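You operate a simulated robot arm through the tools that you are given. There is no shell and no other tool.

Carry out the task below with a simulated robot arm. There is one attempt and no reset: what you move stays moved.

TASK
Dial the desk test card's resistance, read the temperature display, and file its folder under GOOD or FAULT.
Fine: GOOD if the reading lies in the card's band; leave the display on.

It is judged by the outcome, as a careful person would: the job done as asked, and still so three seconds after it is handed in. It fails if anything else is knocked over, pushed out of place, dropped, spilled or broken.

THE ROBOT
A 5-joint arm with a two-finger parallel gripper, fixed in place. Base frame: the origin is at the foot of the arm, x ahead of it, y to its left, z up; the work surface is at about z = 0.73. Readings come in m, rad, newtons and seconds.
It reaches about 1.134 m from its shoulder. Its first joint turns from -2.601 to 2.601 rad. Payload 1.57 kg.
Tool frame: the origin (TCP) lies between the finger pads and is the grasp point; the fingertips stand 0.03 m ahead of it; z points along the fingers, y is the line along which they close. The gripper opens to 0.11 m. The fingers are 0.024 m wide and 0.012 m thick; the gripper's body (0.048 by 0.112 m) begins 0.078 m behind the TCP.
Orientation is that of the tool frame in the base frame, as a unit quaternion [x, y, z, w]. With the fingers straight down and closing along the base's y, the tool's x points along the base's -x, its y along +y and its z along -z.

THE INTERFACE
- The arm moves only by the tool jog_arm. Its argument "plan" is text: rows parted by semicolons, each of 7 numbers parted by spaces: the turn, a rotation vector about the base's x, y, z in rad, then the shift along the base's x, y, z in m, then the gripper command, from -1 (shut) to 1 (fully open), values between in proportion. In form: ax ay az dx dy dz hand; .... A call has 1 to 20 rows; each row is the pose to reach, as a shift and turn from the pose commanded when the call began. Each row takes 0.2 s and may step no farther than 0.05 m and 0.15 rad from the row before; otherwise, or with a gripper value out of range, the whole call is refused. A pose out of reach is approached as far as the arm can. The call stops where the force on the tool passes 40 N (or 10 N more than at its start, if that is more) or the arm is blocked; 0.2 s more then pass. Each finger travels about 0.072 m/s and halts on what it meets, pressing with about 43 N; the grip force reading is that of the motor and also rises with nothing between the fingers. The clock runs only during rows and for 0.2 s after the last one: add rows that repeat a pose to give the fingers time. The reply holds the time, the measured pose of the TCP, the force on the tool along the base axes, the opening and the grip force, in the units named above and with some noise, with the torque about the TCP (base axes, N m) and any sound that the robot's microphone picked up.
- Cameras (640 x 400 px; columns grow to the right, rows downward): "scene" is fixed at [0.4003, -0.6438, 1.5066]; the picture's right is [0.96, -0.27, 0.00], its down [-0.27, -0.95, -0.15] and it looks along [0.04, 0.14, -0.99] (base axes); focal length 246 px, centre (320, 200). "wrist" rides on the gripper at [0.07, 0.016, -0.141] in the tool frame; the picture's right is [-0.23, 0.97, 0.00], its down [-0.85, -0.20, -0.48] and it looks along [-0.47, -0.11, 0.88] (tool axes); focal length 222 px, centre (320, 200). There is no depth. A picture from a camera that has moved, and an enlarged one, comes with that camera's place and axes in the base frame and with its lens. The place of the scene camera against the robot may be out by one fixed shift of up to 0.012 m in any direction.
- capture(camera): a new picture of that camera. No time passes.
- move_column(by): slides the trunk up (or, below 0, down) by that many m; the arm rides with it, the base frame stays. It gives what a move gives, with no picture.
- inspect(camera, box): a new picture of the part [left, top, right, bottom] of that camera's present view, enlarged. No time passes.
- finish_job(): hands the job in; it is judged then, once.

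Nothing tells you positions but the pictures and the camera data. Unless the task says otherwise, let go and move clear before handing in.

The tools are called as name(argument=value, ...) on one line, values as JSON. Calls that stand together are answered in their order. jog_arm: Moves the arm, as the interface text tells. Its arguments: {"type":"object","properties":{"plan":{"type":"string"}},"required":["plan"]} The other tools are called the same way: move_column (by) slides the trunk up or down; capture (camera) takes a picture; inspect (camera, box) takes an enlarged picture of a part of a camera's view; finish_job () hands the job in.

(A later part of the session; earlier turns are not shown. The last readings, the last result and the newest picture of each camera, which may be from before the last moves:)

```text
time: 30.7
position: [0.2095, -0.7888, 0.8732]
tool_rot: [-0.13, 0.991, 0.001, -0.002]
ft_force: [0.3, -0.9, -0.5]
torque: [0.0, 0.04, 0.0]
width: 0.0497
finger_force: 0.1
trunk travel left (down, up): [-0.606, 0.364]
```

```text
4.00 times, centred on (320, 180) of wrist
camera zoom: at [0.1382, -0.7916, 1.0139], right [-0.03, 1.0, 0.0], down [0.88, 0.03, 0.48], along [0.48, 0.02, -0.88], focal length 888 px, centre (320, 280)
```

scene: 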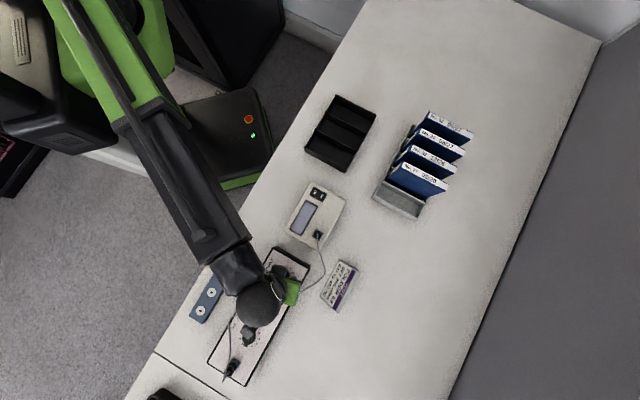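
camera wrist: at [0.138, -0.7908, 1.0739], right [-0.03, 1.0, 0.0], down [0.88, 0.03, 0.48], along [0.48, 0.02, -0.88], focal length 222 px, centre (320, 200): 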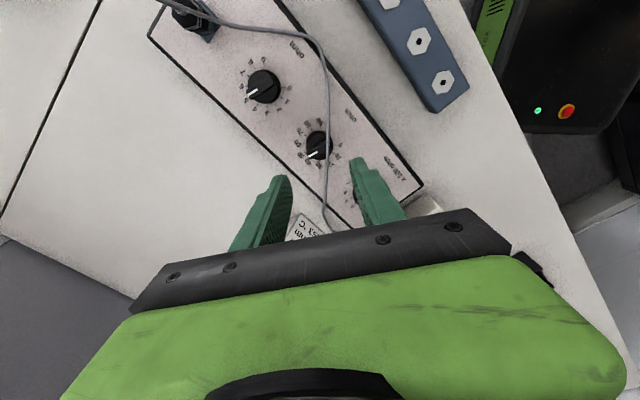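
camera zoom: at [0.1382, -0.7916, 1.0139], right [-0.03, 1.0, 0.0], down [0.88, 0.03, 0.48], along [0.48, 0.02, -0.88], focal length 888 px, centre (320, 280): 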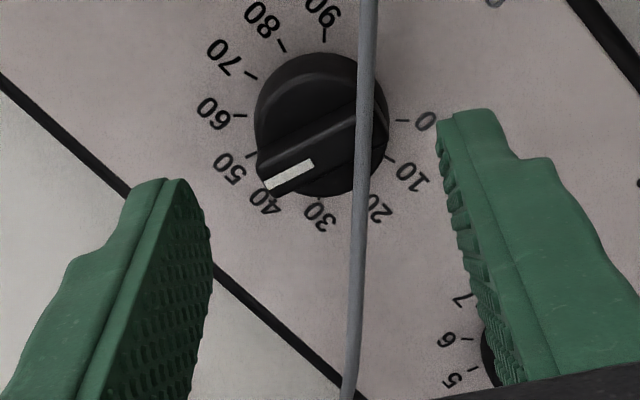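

Clear so far. I'll go down the rest of the way.

move_column(by=-0.037)

inspect(camera="wrist", box=[240, 130, 400, 230])

```text
time: 31.5
position: [0.2088, -0.7894, 0.8361]
tool_rot: [-0.13, 0.992, 0.001, -0.001]
ft_force: [-0.2, 0.9, 0.7]
torque: [0.01, 0.0, 0.0]
width: 0.0494
finger_force: 0.1
trunk travel left (down, up): [-0.569, 0.401]
```

```text
4.00 times, centred on (320, 180) of wrist
camera zoom: at [0.1382, -0.7916, 0.9769], right [-0.03, 1.0, 0.0], down [0.88, 0.03, 0.48], along [0.48, 0.02, -0.88], focal length 888 px, centre (320, 280)
```

zoom: 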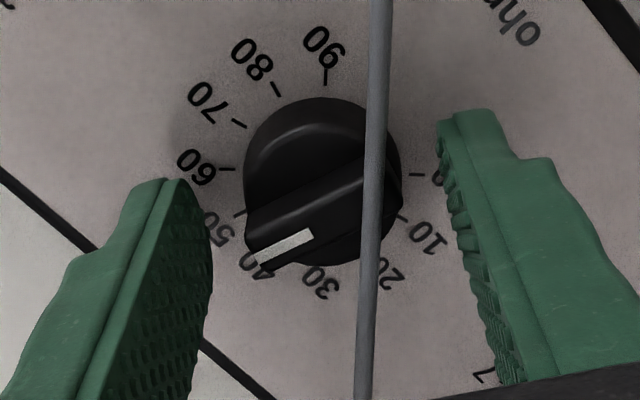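

The jaws straddle the knob and the cable. I'll close on the rim.

jog_arm(plan="0 0 0 0 0 0 -0.3; 0 0 0 0 0 0 -0.6; 0 0 0 0 0 0 -1; 0 0 0 0 0 0 -1")

inspect(camera="wrist", box=[240, 130, 400, 230])

```text
time: 32.5
position: [0.2099, -0.7889, 0.8357]
tool_rot: [-0.13, 0.991, 0.002, -0.002]
ft_force: [-2.0, 5.5, 0.3]
torque: [0.23, 0.09, -0.05]
width: 0.0323
finger_force: 40.9
trunk travel left (down, up): [-0.569, 0.401]
```

```text
4.00 times, centred on (320, 180) of wrist
camera zoom: at [0.1382, -0.7913, 0.9769], right [-0.03, 1.0, 0.0], down [0.88, 0.03, 0.48], along [0.48, 0.02, -0.88], focal length 888 px, centre (320, 280)
```

zoom: 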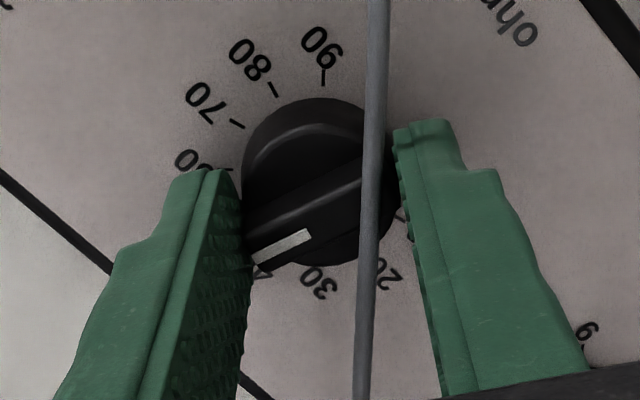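

Gripped at 32 mm with the cable clear. I'll turn clockwise 30°.

jog_arm(plan="0 0 -0.1 0 0 0 -1; 0 0 -0.2 0 0 0 -1; 0 0 -0.3 0 0 0 -1; 0 0 -0.4 0 0 0 -1; 0 0 -0.524 0 0 0 -1; 0 0 -0.524 0 0 0 -1; 0 0 -0.524 0 0 0 -1")

inspect(camera="wrist", box=[240, 130, 400, 230])

```text
time: 34.1
position: [0.2093, -0.7898, 0.8368]
tool_rot: [0.131, 0.991, 0.001, -0.001]
ft_force: [-1.8, 4.6, 0.4]
torque: [0.02, 0.14, -0.04]
width: 0.0325
finger_force: 40.5
trunk travel left (down, up): [-0.569, 0.401]
```

```text
4.00 times, centred on (320, 180) of wrist
camera zoom: at [0.1466, -0.7554, 0.977], right [0.47, 0.88, 0.0], down [0.77, -0.42, 0.48], along [0.42, -0.22, -0.88], focal length 888 px, centre (320, 280)
```

zoom: 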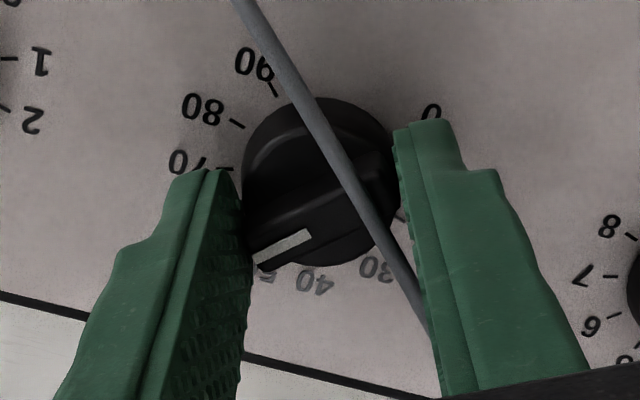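

The knob followed to the next tick. I'll release, raise and verify all three knobs.

jog_arm(plan="0 0 0 0 0 0 -0.3; 0 0 0 0 0 0 -0.1; 0 0 0 0 0 0 -0.1")

move_column(by=0.12)

capture(camera="wrist")

inspect(camera="wrist", box=[230, 50, 410, 190])

```text
time: 34.9
position: [0.2092, -0.7907, 0.8358]
tool_rot: [0.131, 0.991, 0.001, -0.002]
ft_force: [-0.7, 0.1, 0.0]
torque: [0.0, 0.05, -0.05]
width: 0.0498
finger_force: 0.0
trunk travel left (down, up): [-0.569, 0.401]
```

```text
time: 36.4
position: [0.21, -0.7894, 0.9555]
tool_rot: [0.13, 0.991, 0.002, -0.001]
ft_force: [-0.6, -0.7, -0.1]
torque: [0.01, -0.03, -0.03]
width: 0.0493
finger_force: 0.1
trunk travel left (down, up): [-0.689, 0.281]
```

```text
taken
camera wrist: at [0.1466, -0.7556, 1.0968], right [0.47, 0.88, 0.0], down [0.77, -0.42, 0.48], along [0.42, -0.22, -0.88], focal length 222 px, centre (320, 200)
```

wrist: 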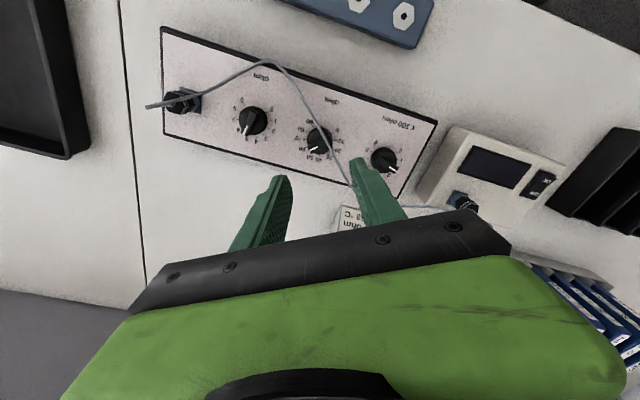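

```text
2.86 times, centred on (320, 120) of wrist
camera zoom: at [0.1466, -0.7556, 1.0968], right [0.47, 0.88, 0.0], down [0.77, -0.42, 0.48], along [0.42, -0.22, -0.88], focal length 635 px, centre (320, 429)
```

zoom: 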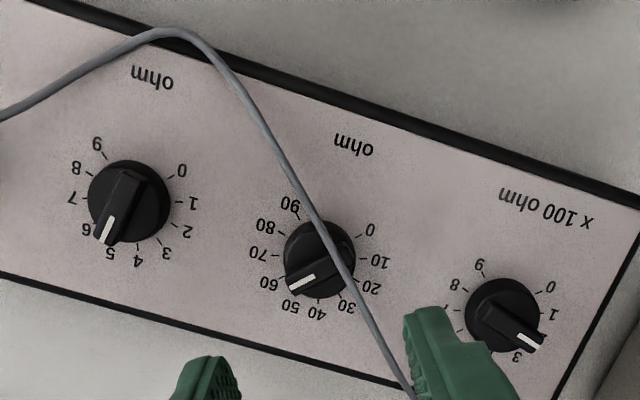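

All three knobs now point to 2 / 60 / 5, so 265 ohm is dialled. Next I'll go over to the display and look at its power switch.

jog_arm(plan="0 0 0.033 0.02725 0.0329 0 -0.1; 0 0 0.066 0.0545 0.0658 0 -0.1; 0 0 0.098 0.0818 0.0986 0 -0.1; 0 0 0.131 0.109 0.1315 0 -0.1; 0 0 0.164 0.136 0.164 0 -0.1; 0 0 0.197 0.163 0.197 0 -0.1; 0 0 0.23 0.19 0.23 0 -0.1; 0 0 0.262 0.218 0.263 0 -0.1; 0 0 0.262 0.218 0.263 0 -0.1")

capture(camera="wrist")

inspect(camera="scene", box=[200, 240, 320, 390])

```text
time: 38.4
position: [0.4287, -0.5268, 0.9554]
tool_rot: [0.0, 1.0, 0.001, 0.0]
ft_force: [0.3, -0.6, 0.0]
torque: [-0.02, 0.0, 0.01]
width: 0.0493
finger_force: 0.0
trunk travel left (down, up): [-0.689, 0.281]
```

```text
taken
camera wrist: at [0.3596, -0.5107, 1.0969], right [0.23, 0.97, 0.0], down [0.86, -0.2, 0.48], along [0.46, -0.11, -0.88], focal length 222 px, centre (320, 200)
```

wrist: 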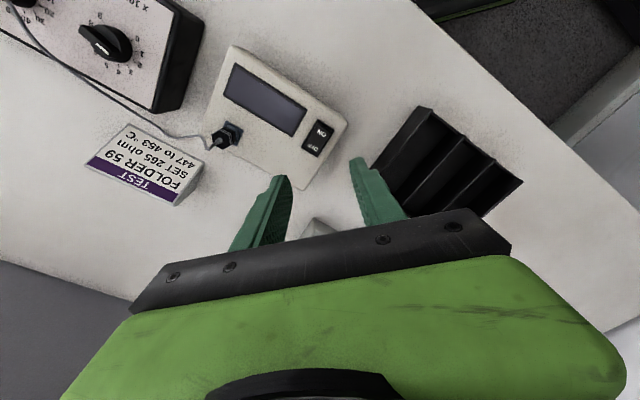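

```text
2.67 times, centred on (260, 315) of scene
camera zoom: at [0.4003, -0.6438, 1.5066], right [0.96, -0.27, 0.0], down [-0.27, -0.95, -0.15], along [0.04, 0.14, -0.99], focal length 657 px, centre (480, -107)
```

zoom: 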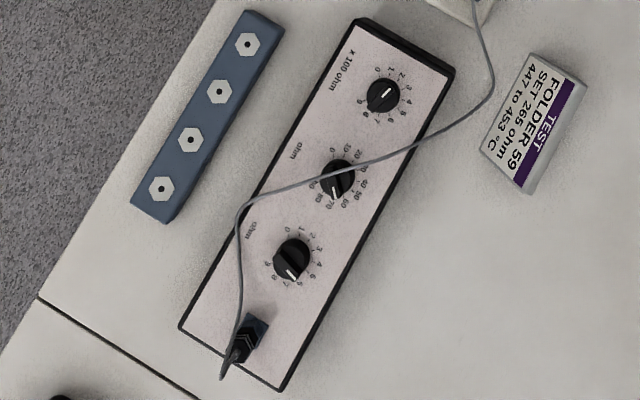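

inspect(camera="wrist", box=[280, 105, 360, 165])

inspect(camera="wrist", box=[360, 90, 540, 220])

inspect(camera="scene", box=[246, 288, 286, 320])

inspect(camera="scene", box=[300, 180, 340, 212])

```text
6.67 times, centred on (320, 135) of wrist
camera zoom: at [0.3596, -0.5107, 1.0969], right [0.23, 0.97, 0.0], down [0.86, -0.2, 0.48], along [0.46, -0.11, -0.88], focal length 1481 px, centre (320, 633)
```

zoom: 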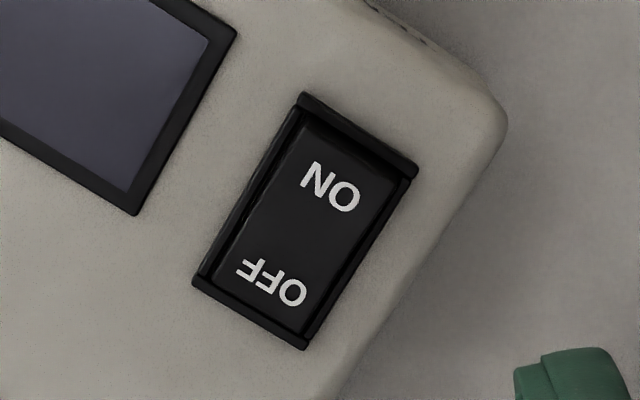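

```text
3.08 times, centred on (450, 155) of wrist
camera zoom: at [0.3596, -0.5107, 1.0969], right [0.23, 0.97, 0.0], down [0.86, -0.2, 0.48], along [0.46, -0.11, -0.88], focal length 684 px, centre (-80, 338)
```

zoom: 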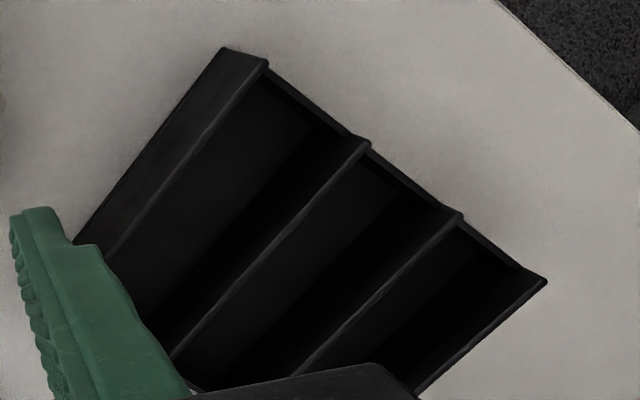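

```text
12.50 times, centred on (266, 304) of scene
camera zoom: at [0.4003, -0.6438, 1.5066], right [0.96, -0.27, 0.0], down [-0.27, -0.95, -0.15], along [0.04, 0.14, -0.99], focal length 3078 px, centre (995, -1100)
```

zoom: 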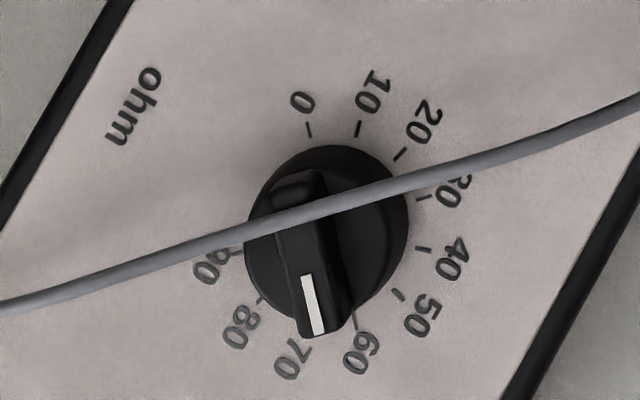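

```text
12.50 times, centred on (320, 196) of scene
camera zoom: at [0.4003, -0.6438, 1.5066], right [0.96, -0.27, 0.0], down [-0.27, -0.95, -0.15], along [0.04, 0.14, -0.99], focal length 3078 px, centre (320, 250)
```

zoom: 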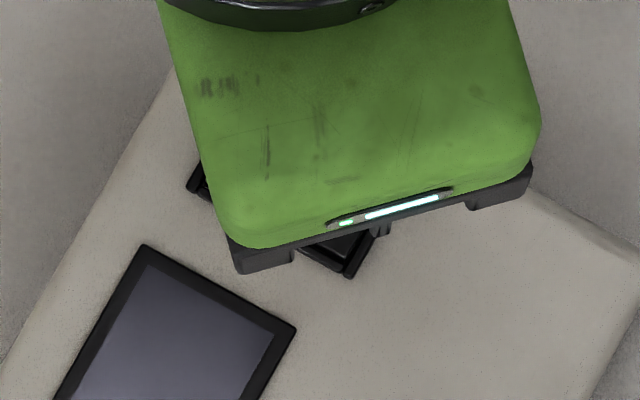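

The scene view confirms x10 = 60. The rocker switch is near (0.427, -0.530), with its ON end towards the robot. I'll turn the gripper so a single finger (12 mm across) fits inside the rocker frame, and take a second view to triangulate the height.

jog_arm(plan="0 0 -0.128 0.0014 0.0048 0 -0.1; 0 0 -0.256 0.0029 0.0096 0 -0.1; 0 0 -0.384 0.0043 0.0144 0 -0.1; 0 0 -0.512 0.0057 0.0192 0 -0.1; 0 0 -0.64 0.0072 0.024 0 -0.1; 0 0 -0.768 0.0086 0.0288 0 -0.1; 0 0 -0.768 0.0086 0.0288 0 -0.1")

capture(camera="wrist")

inspect(camera="wrist", box=[230, 110, 310, 170])

```text
time: 40.0
position: [0.436, -0.4973, 0.9562]
tool_rot: [0.375, 0.927, 0.003, 0.0]
ft_force: [-0.6, 0.2, 0.5]
torque: [-0.01, -0.01, 0.01]
width: 0.0493
finger_force: 0.1
trunk travel left (down, up): [-0.689, 0.281]
```

```text
taken
camera wrist: at [0.3974, -0.437, 1.0969], right [0.84, 0.54, 0.0], down [0.47, -0.74, 0.48], along [0.26, -0.4, -0.88], focal length 222 px, centre (320, 200)
```

wrist: 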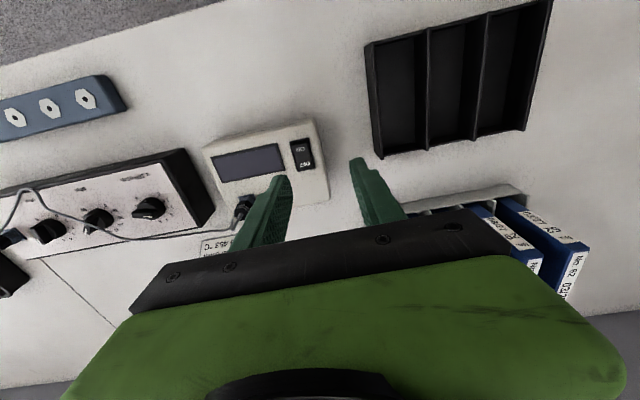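

```text
6.67 times, centred on (270, 140) of wrist
camera zoom: at [0.3974, -0.437, 1.0969], right [0.84, 0.54, 0.0], down [0.47, -0.74, 0.48], along [0.26, -0.4, -0.88], focal length 1481 px, centre (653, 600)
```

zoom: 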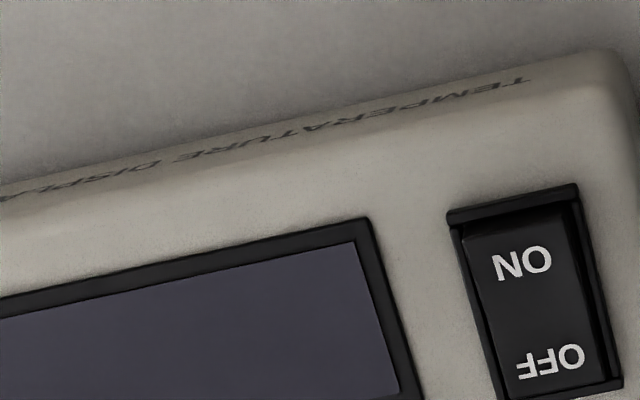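

The switch frame is at z ≈ 0.79, centred at (0.428, -0.530). I'll tilt the fingertip outward about 0.25 rad, so the lower edge of one finger meets the ON end, then come down in small steps.

jog_arm(plan="-0.094 -0.082 0 0.003 -0.0013 0 -0.1; -0.189 -0.164 0 0.0052 -0.0027 0 -0.1; -0.189 -0.164 0 0.0052 -0.0027 0 -0.1")

capture(camera="wrist")

```text
time: 40.8
position: [0.4424, -0.5007, 0.9639]
tool_rot: [0.373, 0.92, -0.055, 0.111]
ft_force: [-0.1, 0.0, -0.4]
torque: [0.0, -0.02, -0.02]
width: 0.0496
finger_force: 0.0
out of reach, approached as far as the arm can: row 2, 3
trunk travel left (down, up): [-0.689, 0.281]
```

```text
taken
camera wrist: at [0.381, -0.4152, 1.0822], right [0.84, 0.55, 0.04], down [0.38, -0.63, 0.68], along [0.39, -0.55, -0.73], focal length 222 px, centre (320, 200)
```

wrist: 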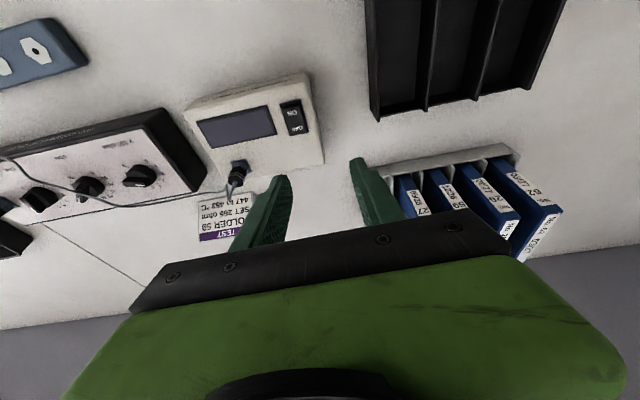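

The tilt is as expected, and the height rose about 8 mm. I'll lower to just above the switch and check.

move_column(by=-0.115)

capture(camera="wrist")

inspect(camera="wrist", box=[220, 120, 420, 245])

inspect(camera="scene", box=[280, 150, 370, 240])

```text
time: 42.3
position: [0.4424, -0.5008, 0.8481]
tool_rot: [0.372, 0.92, -0.055, 0.111]
ft_force: [1.0, 0.2, 0.2]
torque: [-0.01, 0.02, -0.02]
width: 0.0497
finger_force: 0.0
trunk travel left (down, up): [-0.574, 0.396]
```

```text
taken
camera wrist: at [0.381, -0.4151, 0.9674], right [0.84, 0.55, 0.04], down [0.38, -0.63, 0.68], along [0.39, -0.55, -0.73], focal length 222 px, centre (320, 200)
```

wrist: 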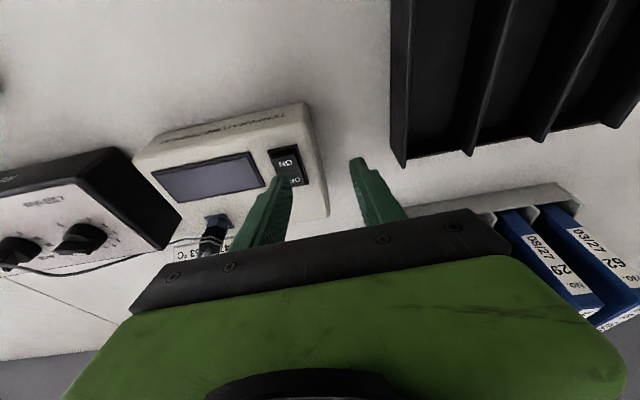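

```text
3.20 times, centred on (320, 182) of wrist
camera zoom: at [0.381, -0.4151, 0.9674], right [0.84, 0.55, 0.04], down [0.38, -0.63, 0.68], along [0.39, -0.55, -0.73], focal length 711 px, centre (320, 256)
```

zoom: 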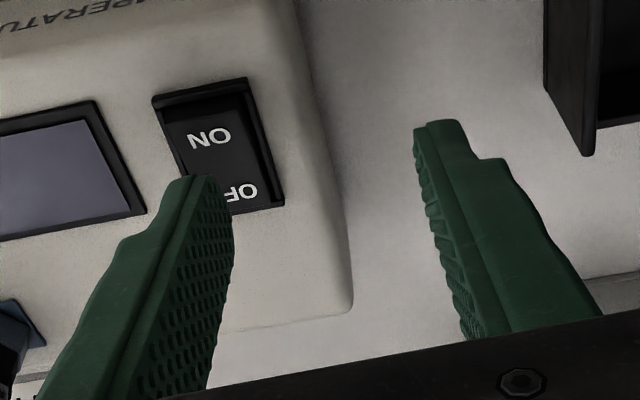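

```text
4.44 times, centred on (325, 195) of scene
camera zoom: at [0.4003, -0.6438, 1.5066], right [0.96, -0.27, 0.0], down [-0.27, -0.95, -0.15], along [0.04, 0.14, -0.99], focal length 1094 px, centre (298, 222)
```

zoom: 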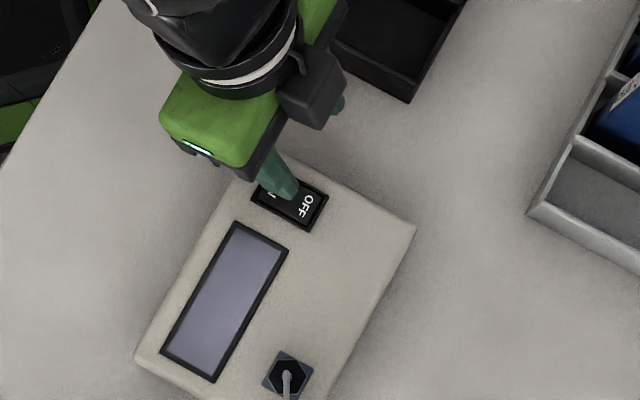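

The pressing finger is over the rocker with its lower edge at the ON half, and the other finger is clear beside the display. I'll step down.

move_column(by=-0.016)

inspect(camera="wrist", box=[220, 120, 420, 245])

```text
time: 42.9
position: [0.441, -0.5007, 0.8331]
tool_rot: [0.371, 0.92, -0.055, 0.112]
ft_force: [-0.6, -0.2, -0.7]
torque: [0.01, 0.01, -0.02]
width: 0.0495
finger_force: 0.1
trunk travel left (down, up): [-0.558, 0.412]
```

```text
3.20 times, centred on (320, 182) of wrist
camera zoom: at [0.381, -0.4151, 0.9513], right [0.84, 0.55, 0.04], down [0.38, -0.63, 0.68], along [0.39, -0.55, -0.73], focal length 711 px, centre (320, 256)
```

zoom: 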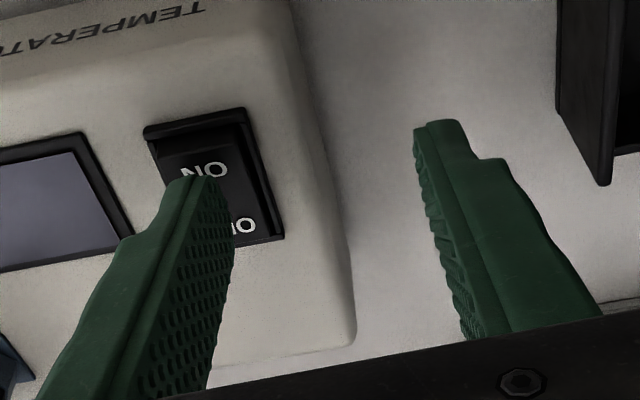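

move_column(by=-0.006)

move_column(by=-0.003)

inspect(camera="wrist", box=[180, 120, 340, 220])

```text
time: 43.4
position: [0.442, -0.4999, 0.8257]
tool_rot: [0.372, 0.92, -0.056, 0.111]
ft_force: [-0.3, -0.7, 0.4]
torque: [-0.02, 0.02, 0.01]
width: 0.0496
finger_force: 0.1
trunk travel left (down, up): [-0.552, 0.418]
```

```text
time: 44.0
position: [0.4407, -0.5006, 0.8266]
tool_rot: [0.371, 0.92, -0.057, 0.113]
ft_force: [8.1, -5.2, 38.3]
torque: [-0.8, 0.62, 0.1]
width: 0.0496
finger_force: 0.0
trunk travel left (down, up): [-0.549, 0.421]
```

```text
4.00 times, centred on (260, 170) of wrist
camera zoom: at [0.3805, -0.4144, 0.9438], right [0.84, 0.55, 0.04], down [0.38, -0.63, 0.68], along [0.4, -0.56, -0.73], focal length 888 px, centre (560, 320)
```

zoom: 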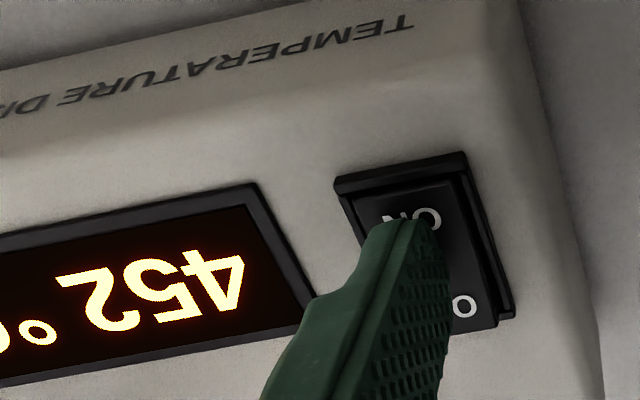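

The display has come on. I'll lift off and read it properly.

move_column(by=0.12)

capture(camera="wrist")

inspect(camera="wrist", box=[170, 70, 340, 190])

inspect(camera="scene", box=[280, 170, 350, 250])

```text
time: 45.5
position: [0.4408, -0.5, 0.9439]
tool_rot: [0.371, 0.92, -0.055, 0.112]
ft_force: [0.3, 0.1, -0.6]
torque: [0.03, 0.01, -0.03]
width: 0.0496
finger_force: 0.2
trunk travel left (down, up): [-0.669, 0.301]
```

```text
taken
camera wrist: at [0.381, -0.4152, 1.0623], right [0.84, 0.55, 0.04], down [0.38, -0.63, 0.68], along [0.39, -0.55, -0.73], focal length 222 px, centre (320, 200)
```

wrist: 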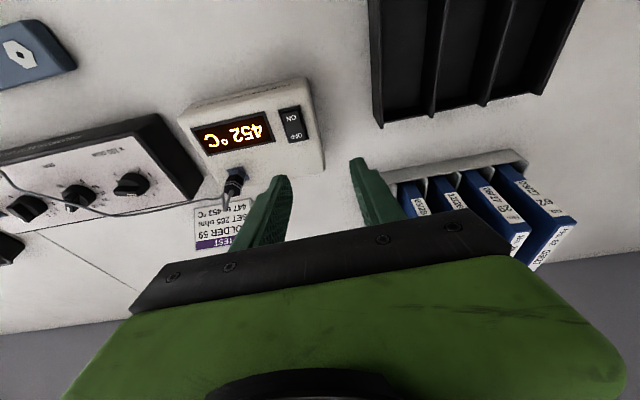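

```text
3.33 times, centred on (255, 130) of wrist
camera zoom: at [0.381, -0.4152, 1.0623], right [0.84, 0.55, 0.04], down [0.38, -0.63, 0.68], along [0.39, -0.55, -0.73], focal length 740 px, centre (537, 433)
```

zoom: 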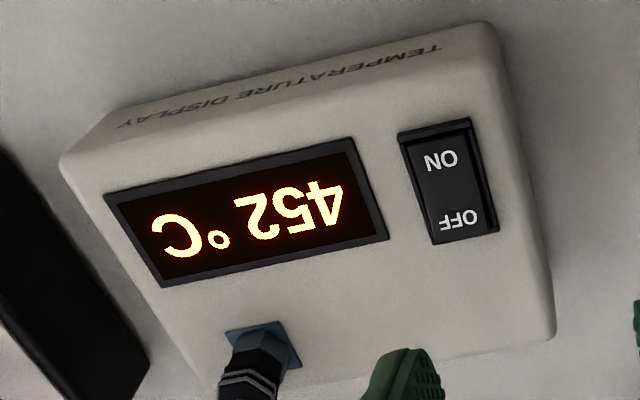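

```text
5.00 times, centred on (315, 210) of scene
camera zoom: at [0.4003, -0.6438, 1.5066], right [0.96, -0.27, 0.0], down [-0.27, -0.95, -0.15], along [0.04, 0.14, -0.99], focal length 1231 px, centre (345, 150)
```

zoom: 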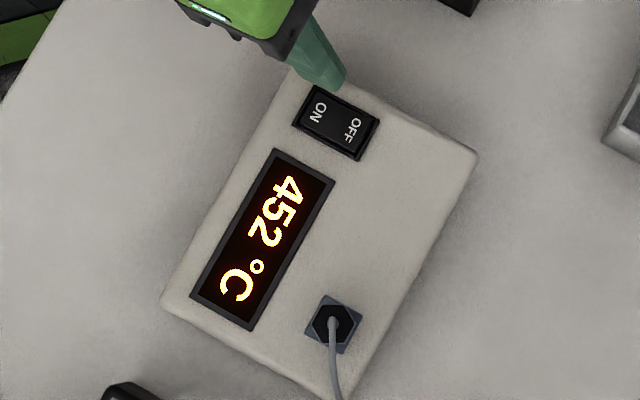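

The reading is 452 °C, inside 447–453, so folder 59 goes under GOOD. The display stays on. Now I need the labels on the black three-slot sorter, so I'll untilt and swing the camera round to its robot-side face.

jog_arm(plan="0.094 0.082 0 0 0.02 0 -0.1; 0.189 0.164 0 0 0.06 0 -0.1; 0.189 0.164 0 0 0.105 0 -0.1; 0.189 0.164 0 0 0.15 0 -0.1; 0.189 0.164 0 0 0.195 0 -0.1; 0.189 0.164 0 0 0.24 0 -0.1; 0.189 0.164 0 0 0.28 0 -0.1; 0.189 0.164 0 0 0.28 0 -0.1")

capture(camera="wrist")

```text
time: 47.3
position: [0.5038, -0.2597, 0.9368]
tool_rot: [0.375, 0.927, 0.003, 0.0]
ft_force: [0.7, 0.6, -0.7]
torque: [-0.01, 0.03, 0.02]
width: 0.0495
finger_force: 0.0
out of reach, approached as far as the arm can: row 1, 2, 3, 4, 5, 6, 7, 8
trunk travel left (down, up): [-0.669, 0.301]
```

```text
taken
camera wrist: at [0.4657, -0.1993, 1.077], right [0.84, 0.54, 0.0], down [0.48, -0.74, 0.48], along [0.26, -0.4, -0.88], focal length 222 px, centre (320, 200)
```

wrist: 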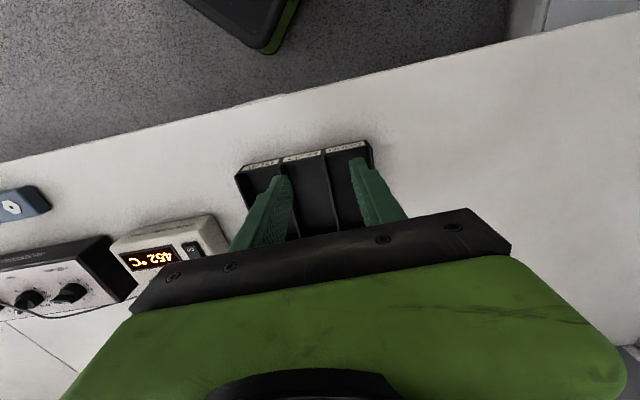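

Labels are visible on the robot-facing end of the sorter, and the minimum reach is about 0.57 m. I'll zoom in on them.

inspect(camera="wrist", box=[230, 125, 380, 215])

inspect(camera="wrist", box=[235, 130, 310, 180])

inspect(camera="wrist", box=[305, 125, 380, 175])

```text
4.27 times, centred on (305, 170) of wrist
camera zoom: at [0.4657, -0.1993, 1.077], right [0.84, 0.54, 0.0], down [0.48, -0.74, 0.48], along [0.26, -0.4, -0.88], focal length 948 px, centre (384, 328)
```

zoom: 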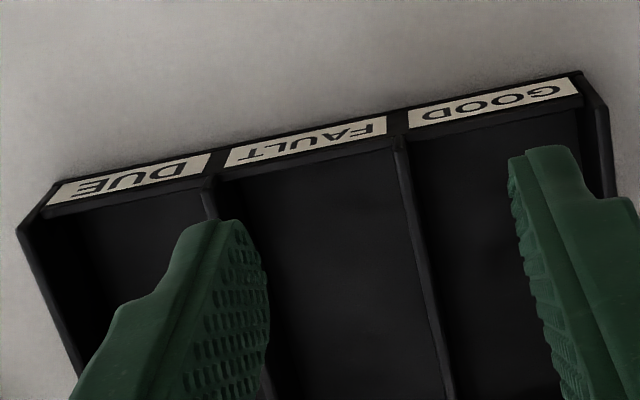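

```text
8.00 times, centred on (272, 155) of wrist
camera zoom: at [0.4657, -0.1993, 1.077], right [0.84, 0.54, 0.0], down [0.48, -0.74, 0.48], along [0.26, -0.4, -0.88], focal length 1777 px, centre (700, 560)
```

zoom: 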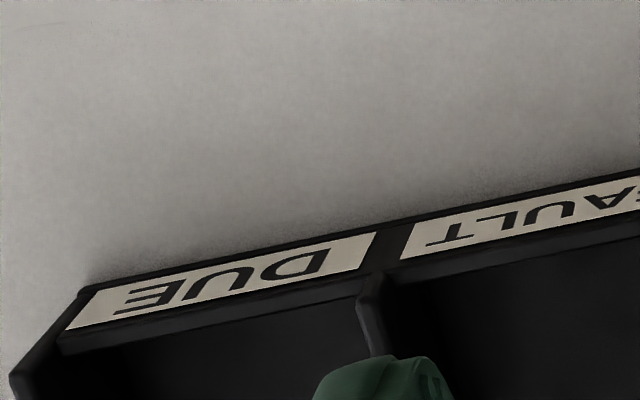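

```text
8.00 times, centred on (342, 150) of wrist
camera zoom: at [0.4657, -0.1993, 1.077], right [0.84, 0.54, 0.0], down [0.48, -0.74, 0.48], along [0.26, -0.4, -0.88], focal length 1777 px, centre (140, 600)
```

zoom: 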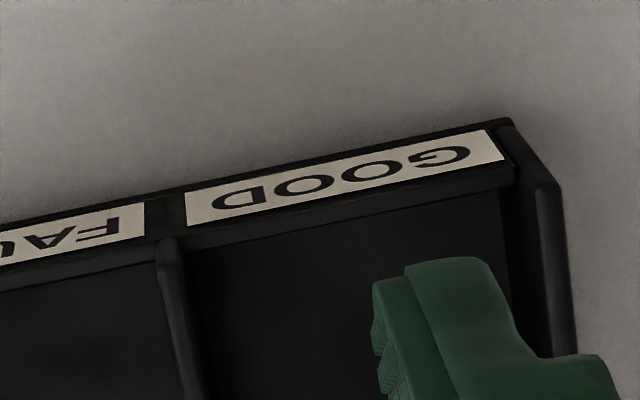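

The slots from the display side are DUE, FAULT, GOOD, so the GOOD slot is the far (+y, NE) one. Next I'll raise the trunk and move towards the rack to triangulate folder 59.

move_column(by=0.13)

capture(camera="wrist")

inspect(camera="wrist", box=[230, 100, 380, 200])

jog_arm(plan="0 0 0 0.02 -0.034 0 -0.1; 0 0 0 0.04 -0.068 0 -0.1; 0 0 0 0.06 -0.1 0 -0.1; 0 0 0 0.08 -0.135 0 -0.1; 0 0 0 0.1 -0.17 0 -0.1; 0 0 0 0.12 -0.2 0 -0.1; 0 0 0 0.14 -0.235 0 -0.1; 0 0 0 0.14 -0.235 0 -0.1")

capture(camera="wrist")

```text
time: 48.8
position: [0.5028, -0.2603, 1.0654]
tool_rot: [0.375, 0.927, 0.002, -0.001]
ft_force: [0.3, 0.4, 0.8]
torque: [0.01, -0.01, -0.03]
width: 0.0495
finger_force: 0.0
trunk travel left (down, up): [-0.799, 0.171]
```

```text
taken
camera wrist: at [0.4655, -0.1997, 1.207], right [0.84, 0.54, 0.0], down [0.48, -0.74, 0.48], along [0.26, -0.4, -0.88], focal length 222 px, centre (320, 200)
```

wrist: 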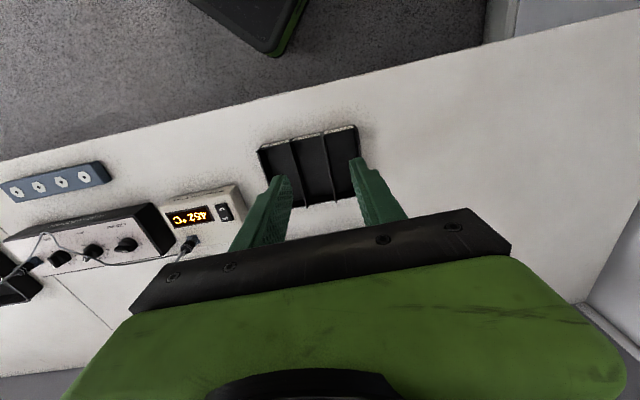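

```text
4.00 times, centred on (305, 150) of wrist
camera zoom: at [0.4655, -0.1997, 1.207], right [0.84, 0.54, 0.0], down [0.48, -0.74, 0.48], along [0.26, -0.4, -0.88], focal length 888 px, centre (380, 400)
```

zoom: 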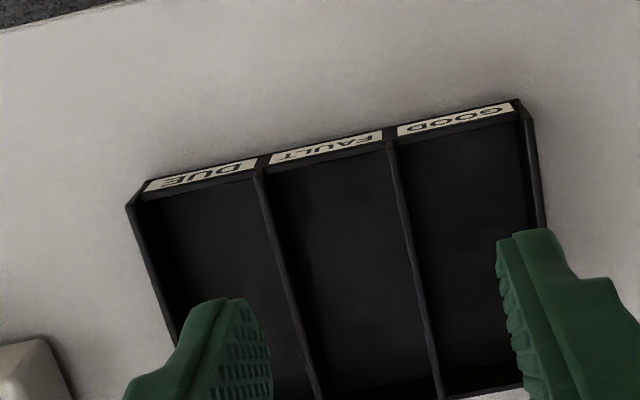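

```text
time: 50.6
position: [0.6443, -0.4956, 1.0666]
tool_rot: [0.375, 0.927, 0.001, 0.0]
ft_force: [0.5, -0.3, 0.5]
torque: [-0.01, 0.01, -0.05]
width: 0.0496
finger_force: 0.1
trunk travel left (down, up): [-0.799, 0.171]
```

```text
taken
camera wrist: at [0.6055, -0.4346, 1.2072], right [0.84, 0.54, 0.0], down [0.48, -0.74, 0.48], along [0.26, -0.4, -0.88], focal length 222 px, centre (320, 200)
```

wrist: 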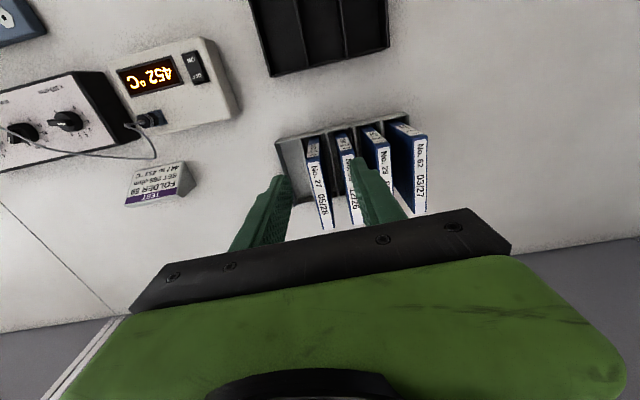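

inspect(camera="wrist", box=[270, 100, 440, 240])

inspect(camera="scene", box=[360, 90, 490, 230])

```text
2.86 times, centred on (355, 170) of wrist
camera zoom: at [0.6055, -0.4346, 1.2072], right [0.84, 0.54, 0.0], down [0.48, -0.74, 0.48], along [0.26, -0.4, -0.88], focal length 635 px, centre (220, 286)
```

zoom: 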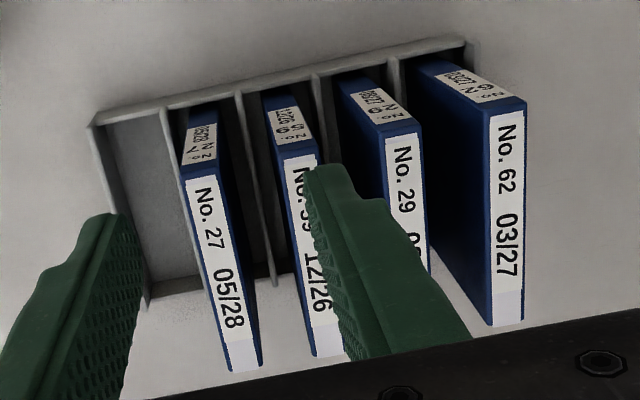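

```text
2.86 times, centred on (425, 160) of scene
camera zoom: at [0.4003, -0.6438, 1.5066], right [0.96, -0.27, 0.0], down [-0.27, -0.95, -0.15], along [0.04, 0.14, -0.99], focal length 704 px, centre (20, 314)
```

zoom: 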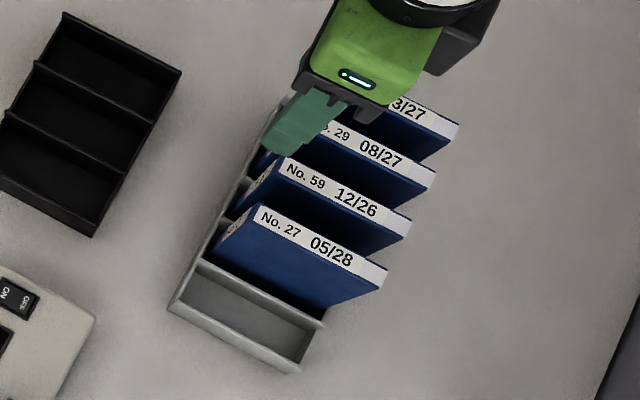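

Folder 59's top is at z ≈ 0.881, centred near (0.740, -0.541) and about 18 mm thick, with about 28 mm gaps to its neighbours. Before grasping, I'll go above the GOOD slot with the jaws open to measure it precisely.

jog_arm(plan="0 0 -0.017 -0.01 0.038 0 0.3; 0 0 -0.017 -0.02 0.076 0 0.6; 0 0 -0.017 -0.03 0.114 0 1; 0 0 -0.017 -0.04 0.152 0 1; 0 0 -0.017 -0.048 0.19 0 1; 0 0 -0.017 -0.048 0.19 0 1")

capture(camera="wrist")

inspect(camera="wrist", box=[220, 70, 420, 195])

```text
time: 52.0
position: [0.5964, -0.305, 1.0658]
tool_rot: [0.383, 0.924, 0.003, -0.001]
ft_force: [0.4, 1.2, 0.5]
torque: [-0.02, 0.02, -0.01]
width: 0.1101
finger_force: 0.1
trunk travel left (down, up): [-0.799, 0.171]
```

```text
taken
camera wrist: at [0.5593, -0.2442, 1.207], right [0.85, 0.53, 0.0], down [0.46, -0.75, 0.48], along [0.25, -0.4, -0.88], focal length 222 px, centre (320, 200)
```

wrist: 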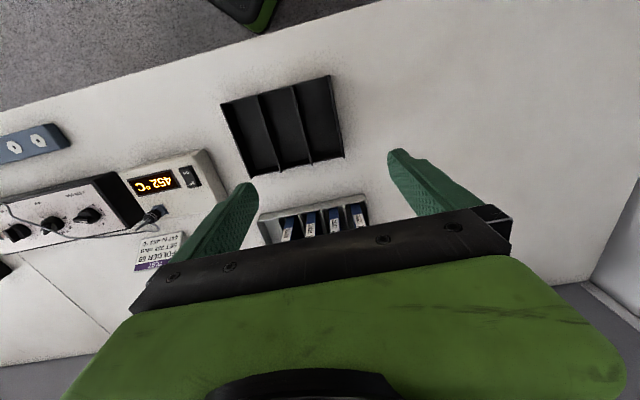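

```text
3.20 times, centred on (320, 132) of wrist
camera zoom: at [0.5593, -0.2442, 1.207], right [0.85, 0.53, 0.0], down [0.46, -0.75, 0.48], along [0.25, -0.4, -0.88], focal length 711 px, centre (320, 416)
```

zoom: 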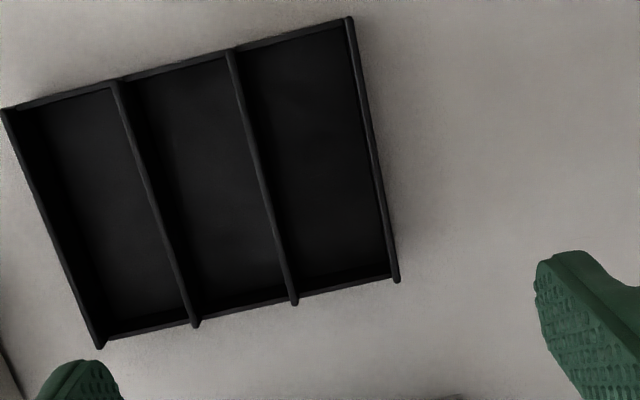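

I'll lower the camera for a more precise measurement of the GOOD slot's inner walls.

move_column(by=-0.15)

capture(camera="wrist")

inspect(camera="wrist", box=[230, 40, 390, 200])

```text
time: 53.8
position: [0.5968, -0.3059, 0.9165]
tool_rot: [0.383, 0.924, 0.002, -0.002]
ft_force: [0.1, 0.9, -0.1]
torque: [0.02, -0.01, -0.04]
width: 0.1098
finger_force: 0.2
trunk travel left (down, up): [-0.649, 0.321]
```

```text
taken
camera wrist: at [0.5592, -0.2444, 1.0571], right [0.85, 0.53, 0.0], down [0.46, -0.75, 0.48], along [0.25, -0.4, -0.88], focal length 222 px, centre (320, 200)
```

wrist: 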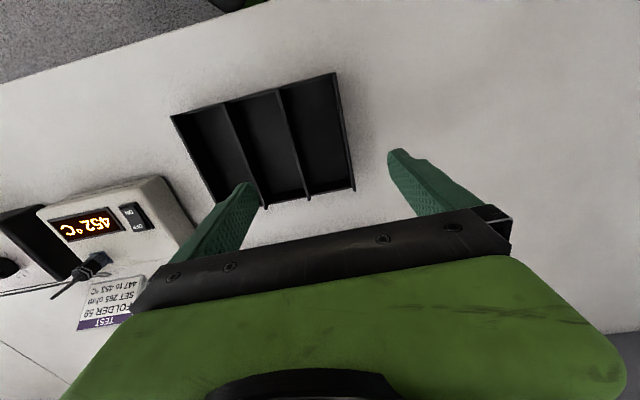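

```text
2.50 times, centred on (310, 120) of wrist
camera zoom: at [0.5592, -0.2444, 1.0571], right [0.85, 0.53, 0.0], down [0.46, -0.75, 0.48], along [0.25, -0.4, -0.88], focal length 555 px, centre (345, 400)
```

zoom: 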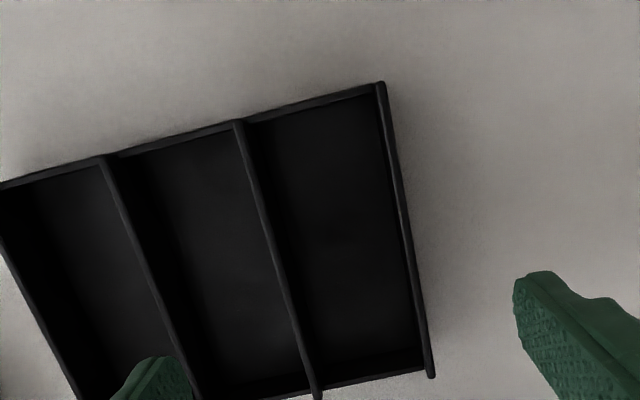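

The GOOD slot's centre is at about (0.598, -0.3077), with about 60 mm inner width and wall tops at z ≈ 0.78. Now I'll raise and go above folder 59.

move_column(by=0.08)

jog_arm(plan="0 0 0 0.0238 -0.0393 0 0.5; 0 0 0 0.0475 -0.0786 0 0; 0 0 0 0.0713 -0.118 0 -0.1; 0 0 0 0.095 -0.157 0 -0.1; 0 0 0 0.119 -0.1965 0 -0.1; 0 0 0 0.1426 -0.2358 0 -0.1; 0 0 0 0.1426 -0.2358 0 -0.1")

capture(camera="wrist")

inspect(camera="wrist", box=[240, 80, 400, 240])

```text
time: 55.0
position: [0.5967, -0.3048, 0.9958]
tool_rot: [0.383, 0.924, 0.002, -0.001]
ft_force: [0.8, -0.7, 0.2]
torque: [0.01, 0.03, 0.02]
width: 0.1102
finger_force: 0.0
trunk travel left (down, up): [-0.729, 0.241]
```

```text
time: 56.6
position: [0.74, -0.5425, 0.9958]
tool_rot: [0.382, 0.924, 0.002, -0.002]
ft_force: [0.2, -0.5, -0.1]
torque: [0.0, 0.03, 0.0]
width: 0.0491
finger_force: 0.0
trunk travel left (down, up): [-0.729, 0.241]
```

```text
taken
camera wrist: at [0.7022, -0.4808, 1.1371], right [0.85, 0.53, 0.0], down [0.46, -0.75, 0.48], along [0.25, -0.4, -0.88], focal length 222 px, centre (320, 200)
```

wrist: 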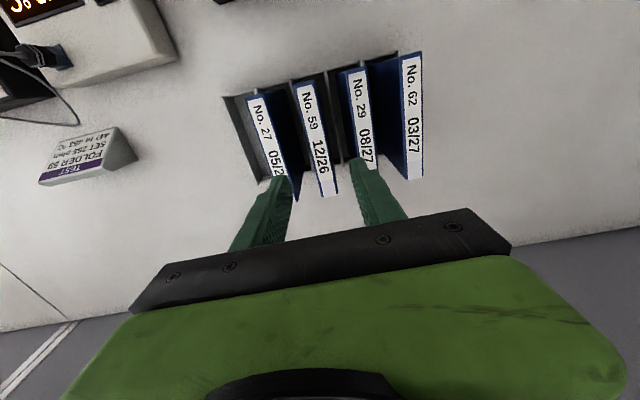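

```text
2.50 times, centred on (320, 160) of wrist
camera zoom: at [0.7022, -0.4808, 1.1371], right [0.85, 0.53, 0.0], down [0.46, -0.75, 0.48], along [0.25, -0.4, -0.88], focal length 555 px, centre (320, 300)
```

zoom: 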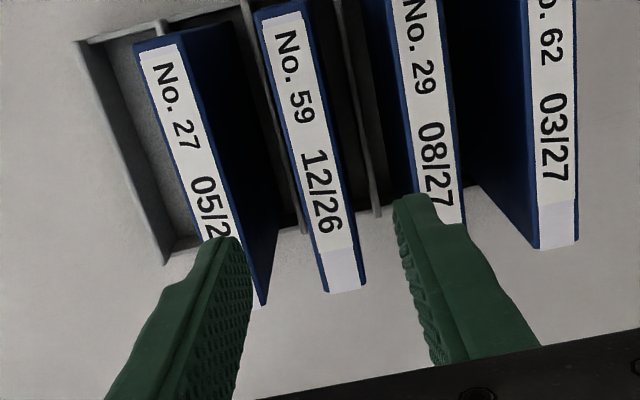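

Folder 59 is centred about 3.6 mm NW of the TCP and aligned with the jaws. I'll trim, narrow the opening to about 35 mm and descend to just above the folder tops.

jog_arm(plan="0 0 0 -0.0031 0.002 0 -0.36; 0 0 0 -0.0031 0.002 0 -0.36; 0 0 0 -0.0031 0.002 0 -0.36")

move_column(by=-0.072)

capture(camera="wrist")

inspect(camera="wrist", box=[220, 80, 420, 240])

```text
time: 57.4
position: [0.7364, -0.5392, 0.9955]
tool_rot: [0.383, 0.924, 0.003, -0.002]
ft_force: [-0.7, 0.9, 0.6]
torque: [0.02, 0.0, -0.03]
width: 0.0352
finger_force: 0.1
trunk travel left (down, up): [-0.729, 0.241]
```

```text
time: 58.5
position: [0.7368, -0.54, 0.9253]
tool_rot: [0.383, 0.924, 0.003, 0.0]
ft_force: [-0.3, 0.1, 0.6]
torque: [-0.02, 0.0, 0.0]
width: 0.035
finger_force: 0.1
trunk travel left (down, up): [-0.657, 0.313]
```

```text
taken
camera wrist: at [0.6992, -0.4784, 1.0651], right [0.85, 0.53, 0.0], down [0.46, -0.75, 0.48], along [0.25, -0.4, -0.88], focal length 222 px, centre (320, 200)
```

wrist: 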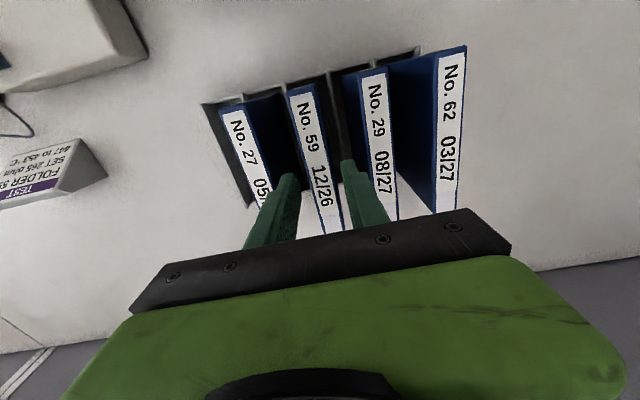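

```text
2.50 times, centred on (320, 160) of wrist
camera zoom: at [0.6992, -0.4784, 1.0651], right [0.85, 0.53, 0.0], down [0.46, -0.75, 0.48], along [0.25, -0.4, -0.88], focal length 555 px, centre (320, 300)
```

zoom: 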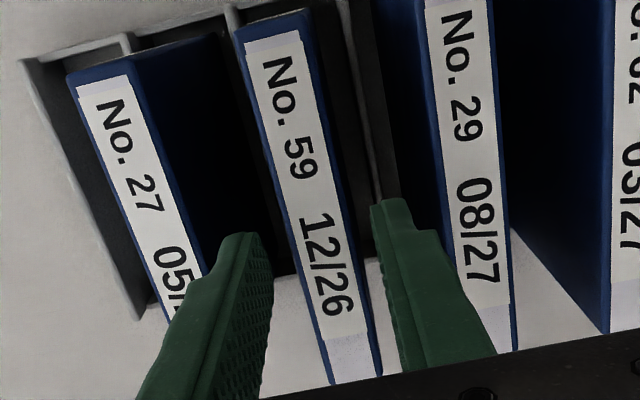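

Both fingers sit in the gaps on either side of folder 59. I'll descend carefully in two steps.

move_column(by=-0.02)

move_column(by=-0.014)

inspect(camera="wrist", box=[220, 80, 420, 240])

```text
time: 59.1
position: [0.7367, -0.5395, 0.9037]
tool_rot: [0.383, 0.924, 0.002, -0.001]
ft_force: [0.2, -0.9, 0.2]
torque: [-0.02, 0.0, 0.0]
width: 0.0351
finger_force: 0.1
trunk travel left (down, up): [-0.637, 0.333]
```

```text
time: 59.8
position: [0.7372, -0.5396, 0.8893]
tool_rot: [0.382, 0.924, 0.003, -0.001]
ft_force: [-0.4, -0.4, -0.4]
torque: [0.02, -0.03, 0.01]
width: 0.0353
finger_force: 0.0
trunk travel left (down, up): [-0.623, 0.347]
```

```text
2.50 times, centred on (320, 160) of wrist
camera zoom: at [0.6992, -0.4784, 1.031], right [0.85, 0.53, 0.0], down [0.46, -0.75, 0.48], along [0.25, -0.4, -0.88], focal length 555 px, centre (320, 300)
```

zoom: 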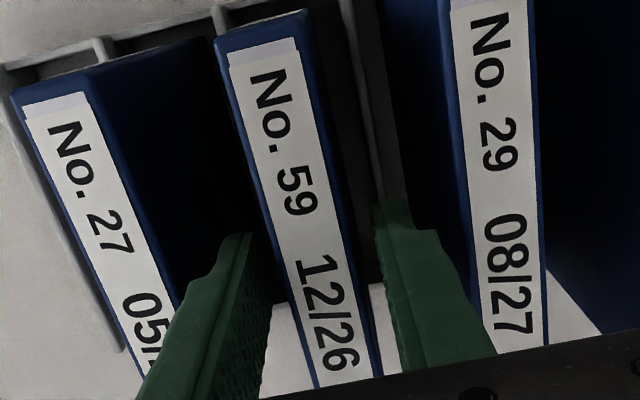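

No contact, and the neighbours are untouched. I'll close on folder 59.

jog_arm(plan="0 0 0 0 0 0 -0.6; 0 0 0 0 0 0 -1; 0 0 0 0 0 0 -1; 0 0 0 0 0 0 -1; 0 0 0 0 0 0 -1")

inspect(camera="wrist", box=[220, 80, 420, 240])

```text
time: 61.0
position: [0.7371, -0.54, 0.89]
tool_rot: [0.383, 0.924, 0.002, -0.001]
ft_force: [0.4, -0.3, -0.5]
torque: [0.03, 0.0, 0.01]
width: 0.0213
finger_force: 34.8
trunk travel left (down, up): [-0.623, 0.347]
```

```text
2.50 times, centred on (320, 160) of wrist
camera zoom: at [0.6992, -0.4784, 1.031], right [0.85, 0.53, 0.0], down [0.46, -0.75, 0.48], along [0.25, -0.4, -0.88], focal length 555 px, centre (320, 300)
```

zoom: 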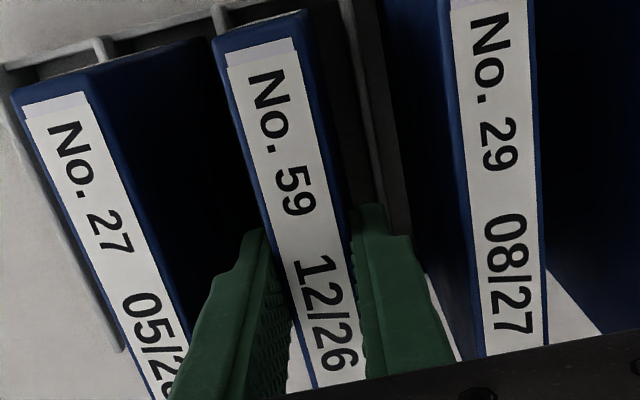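

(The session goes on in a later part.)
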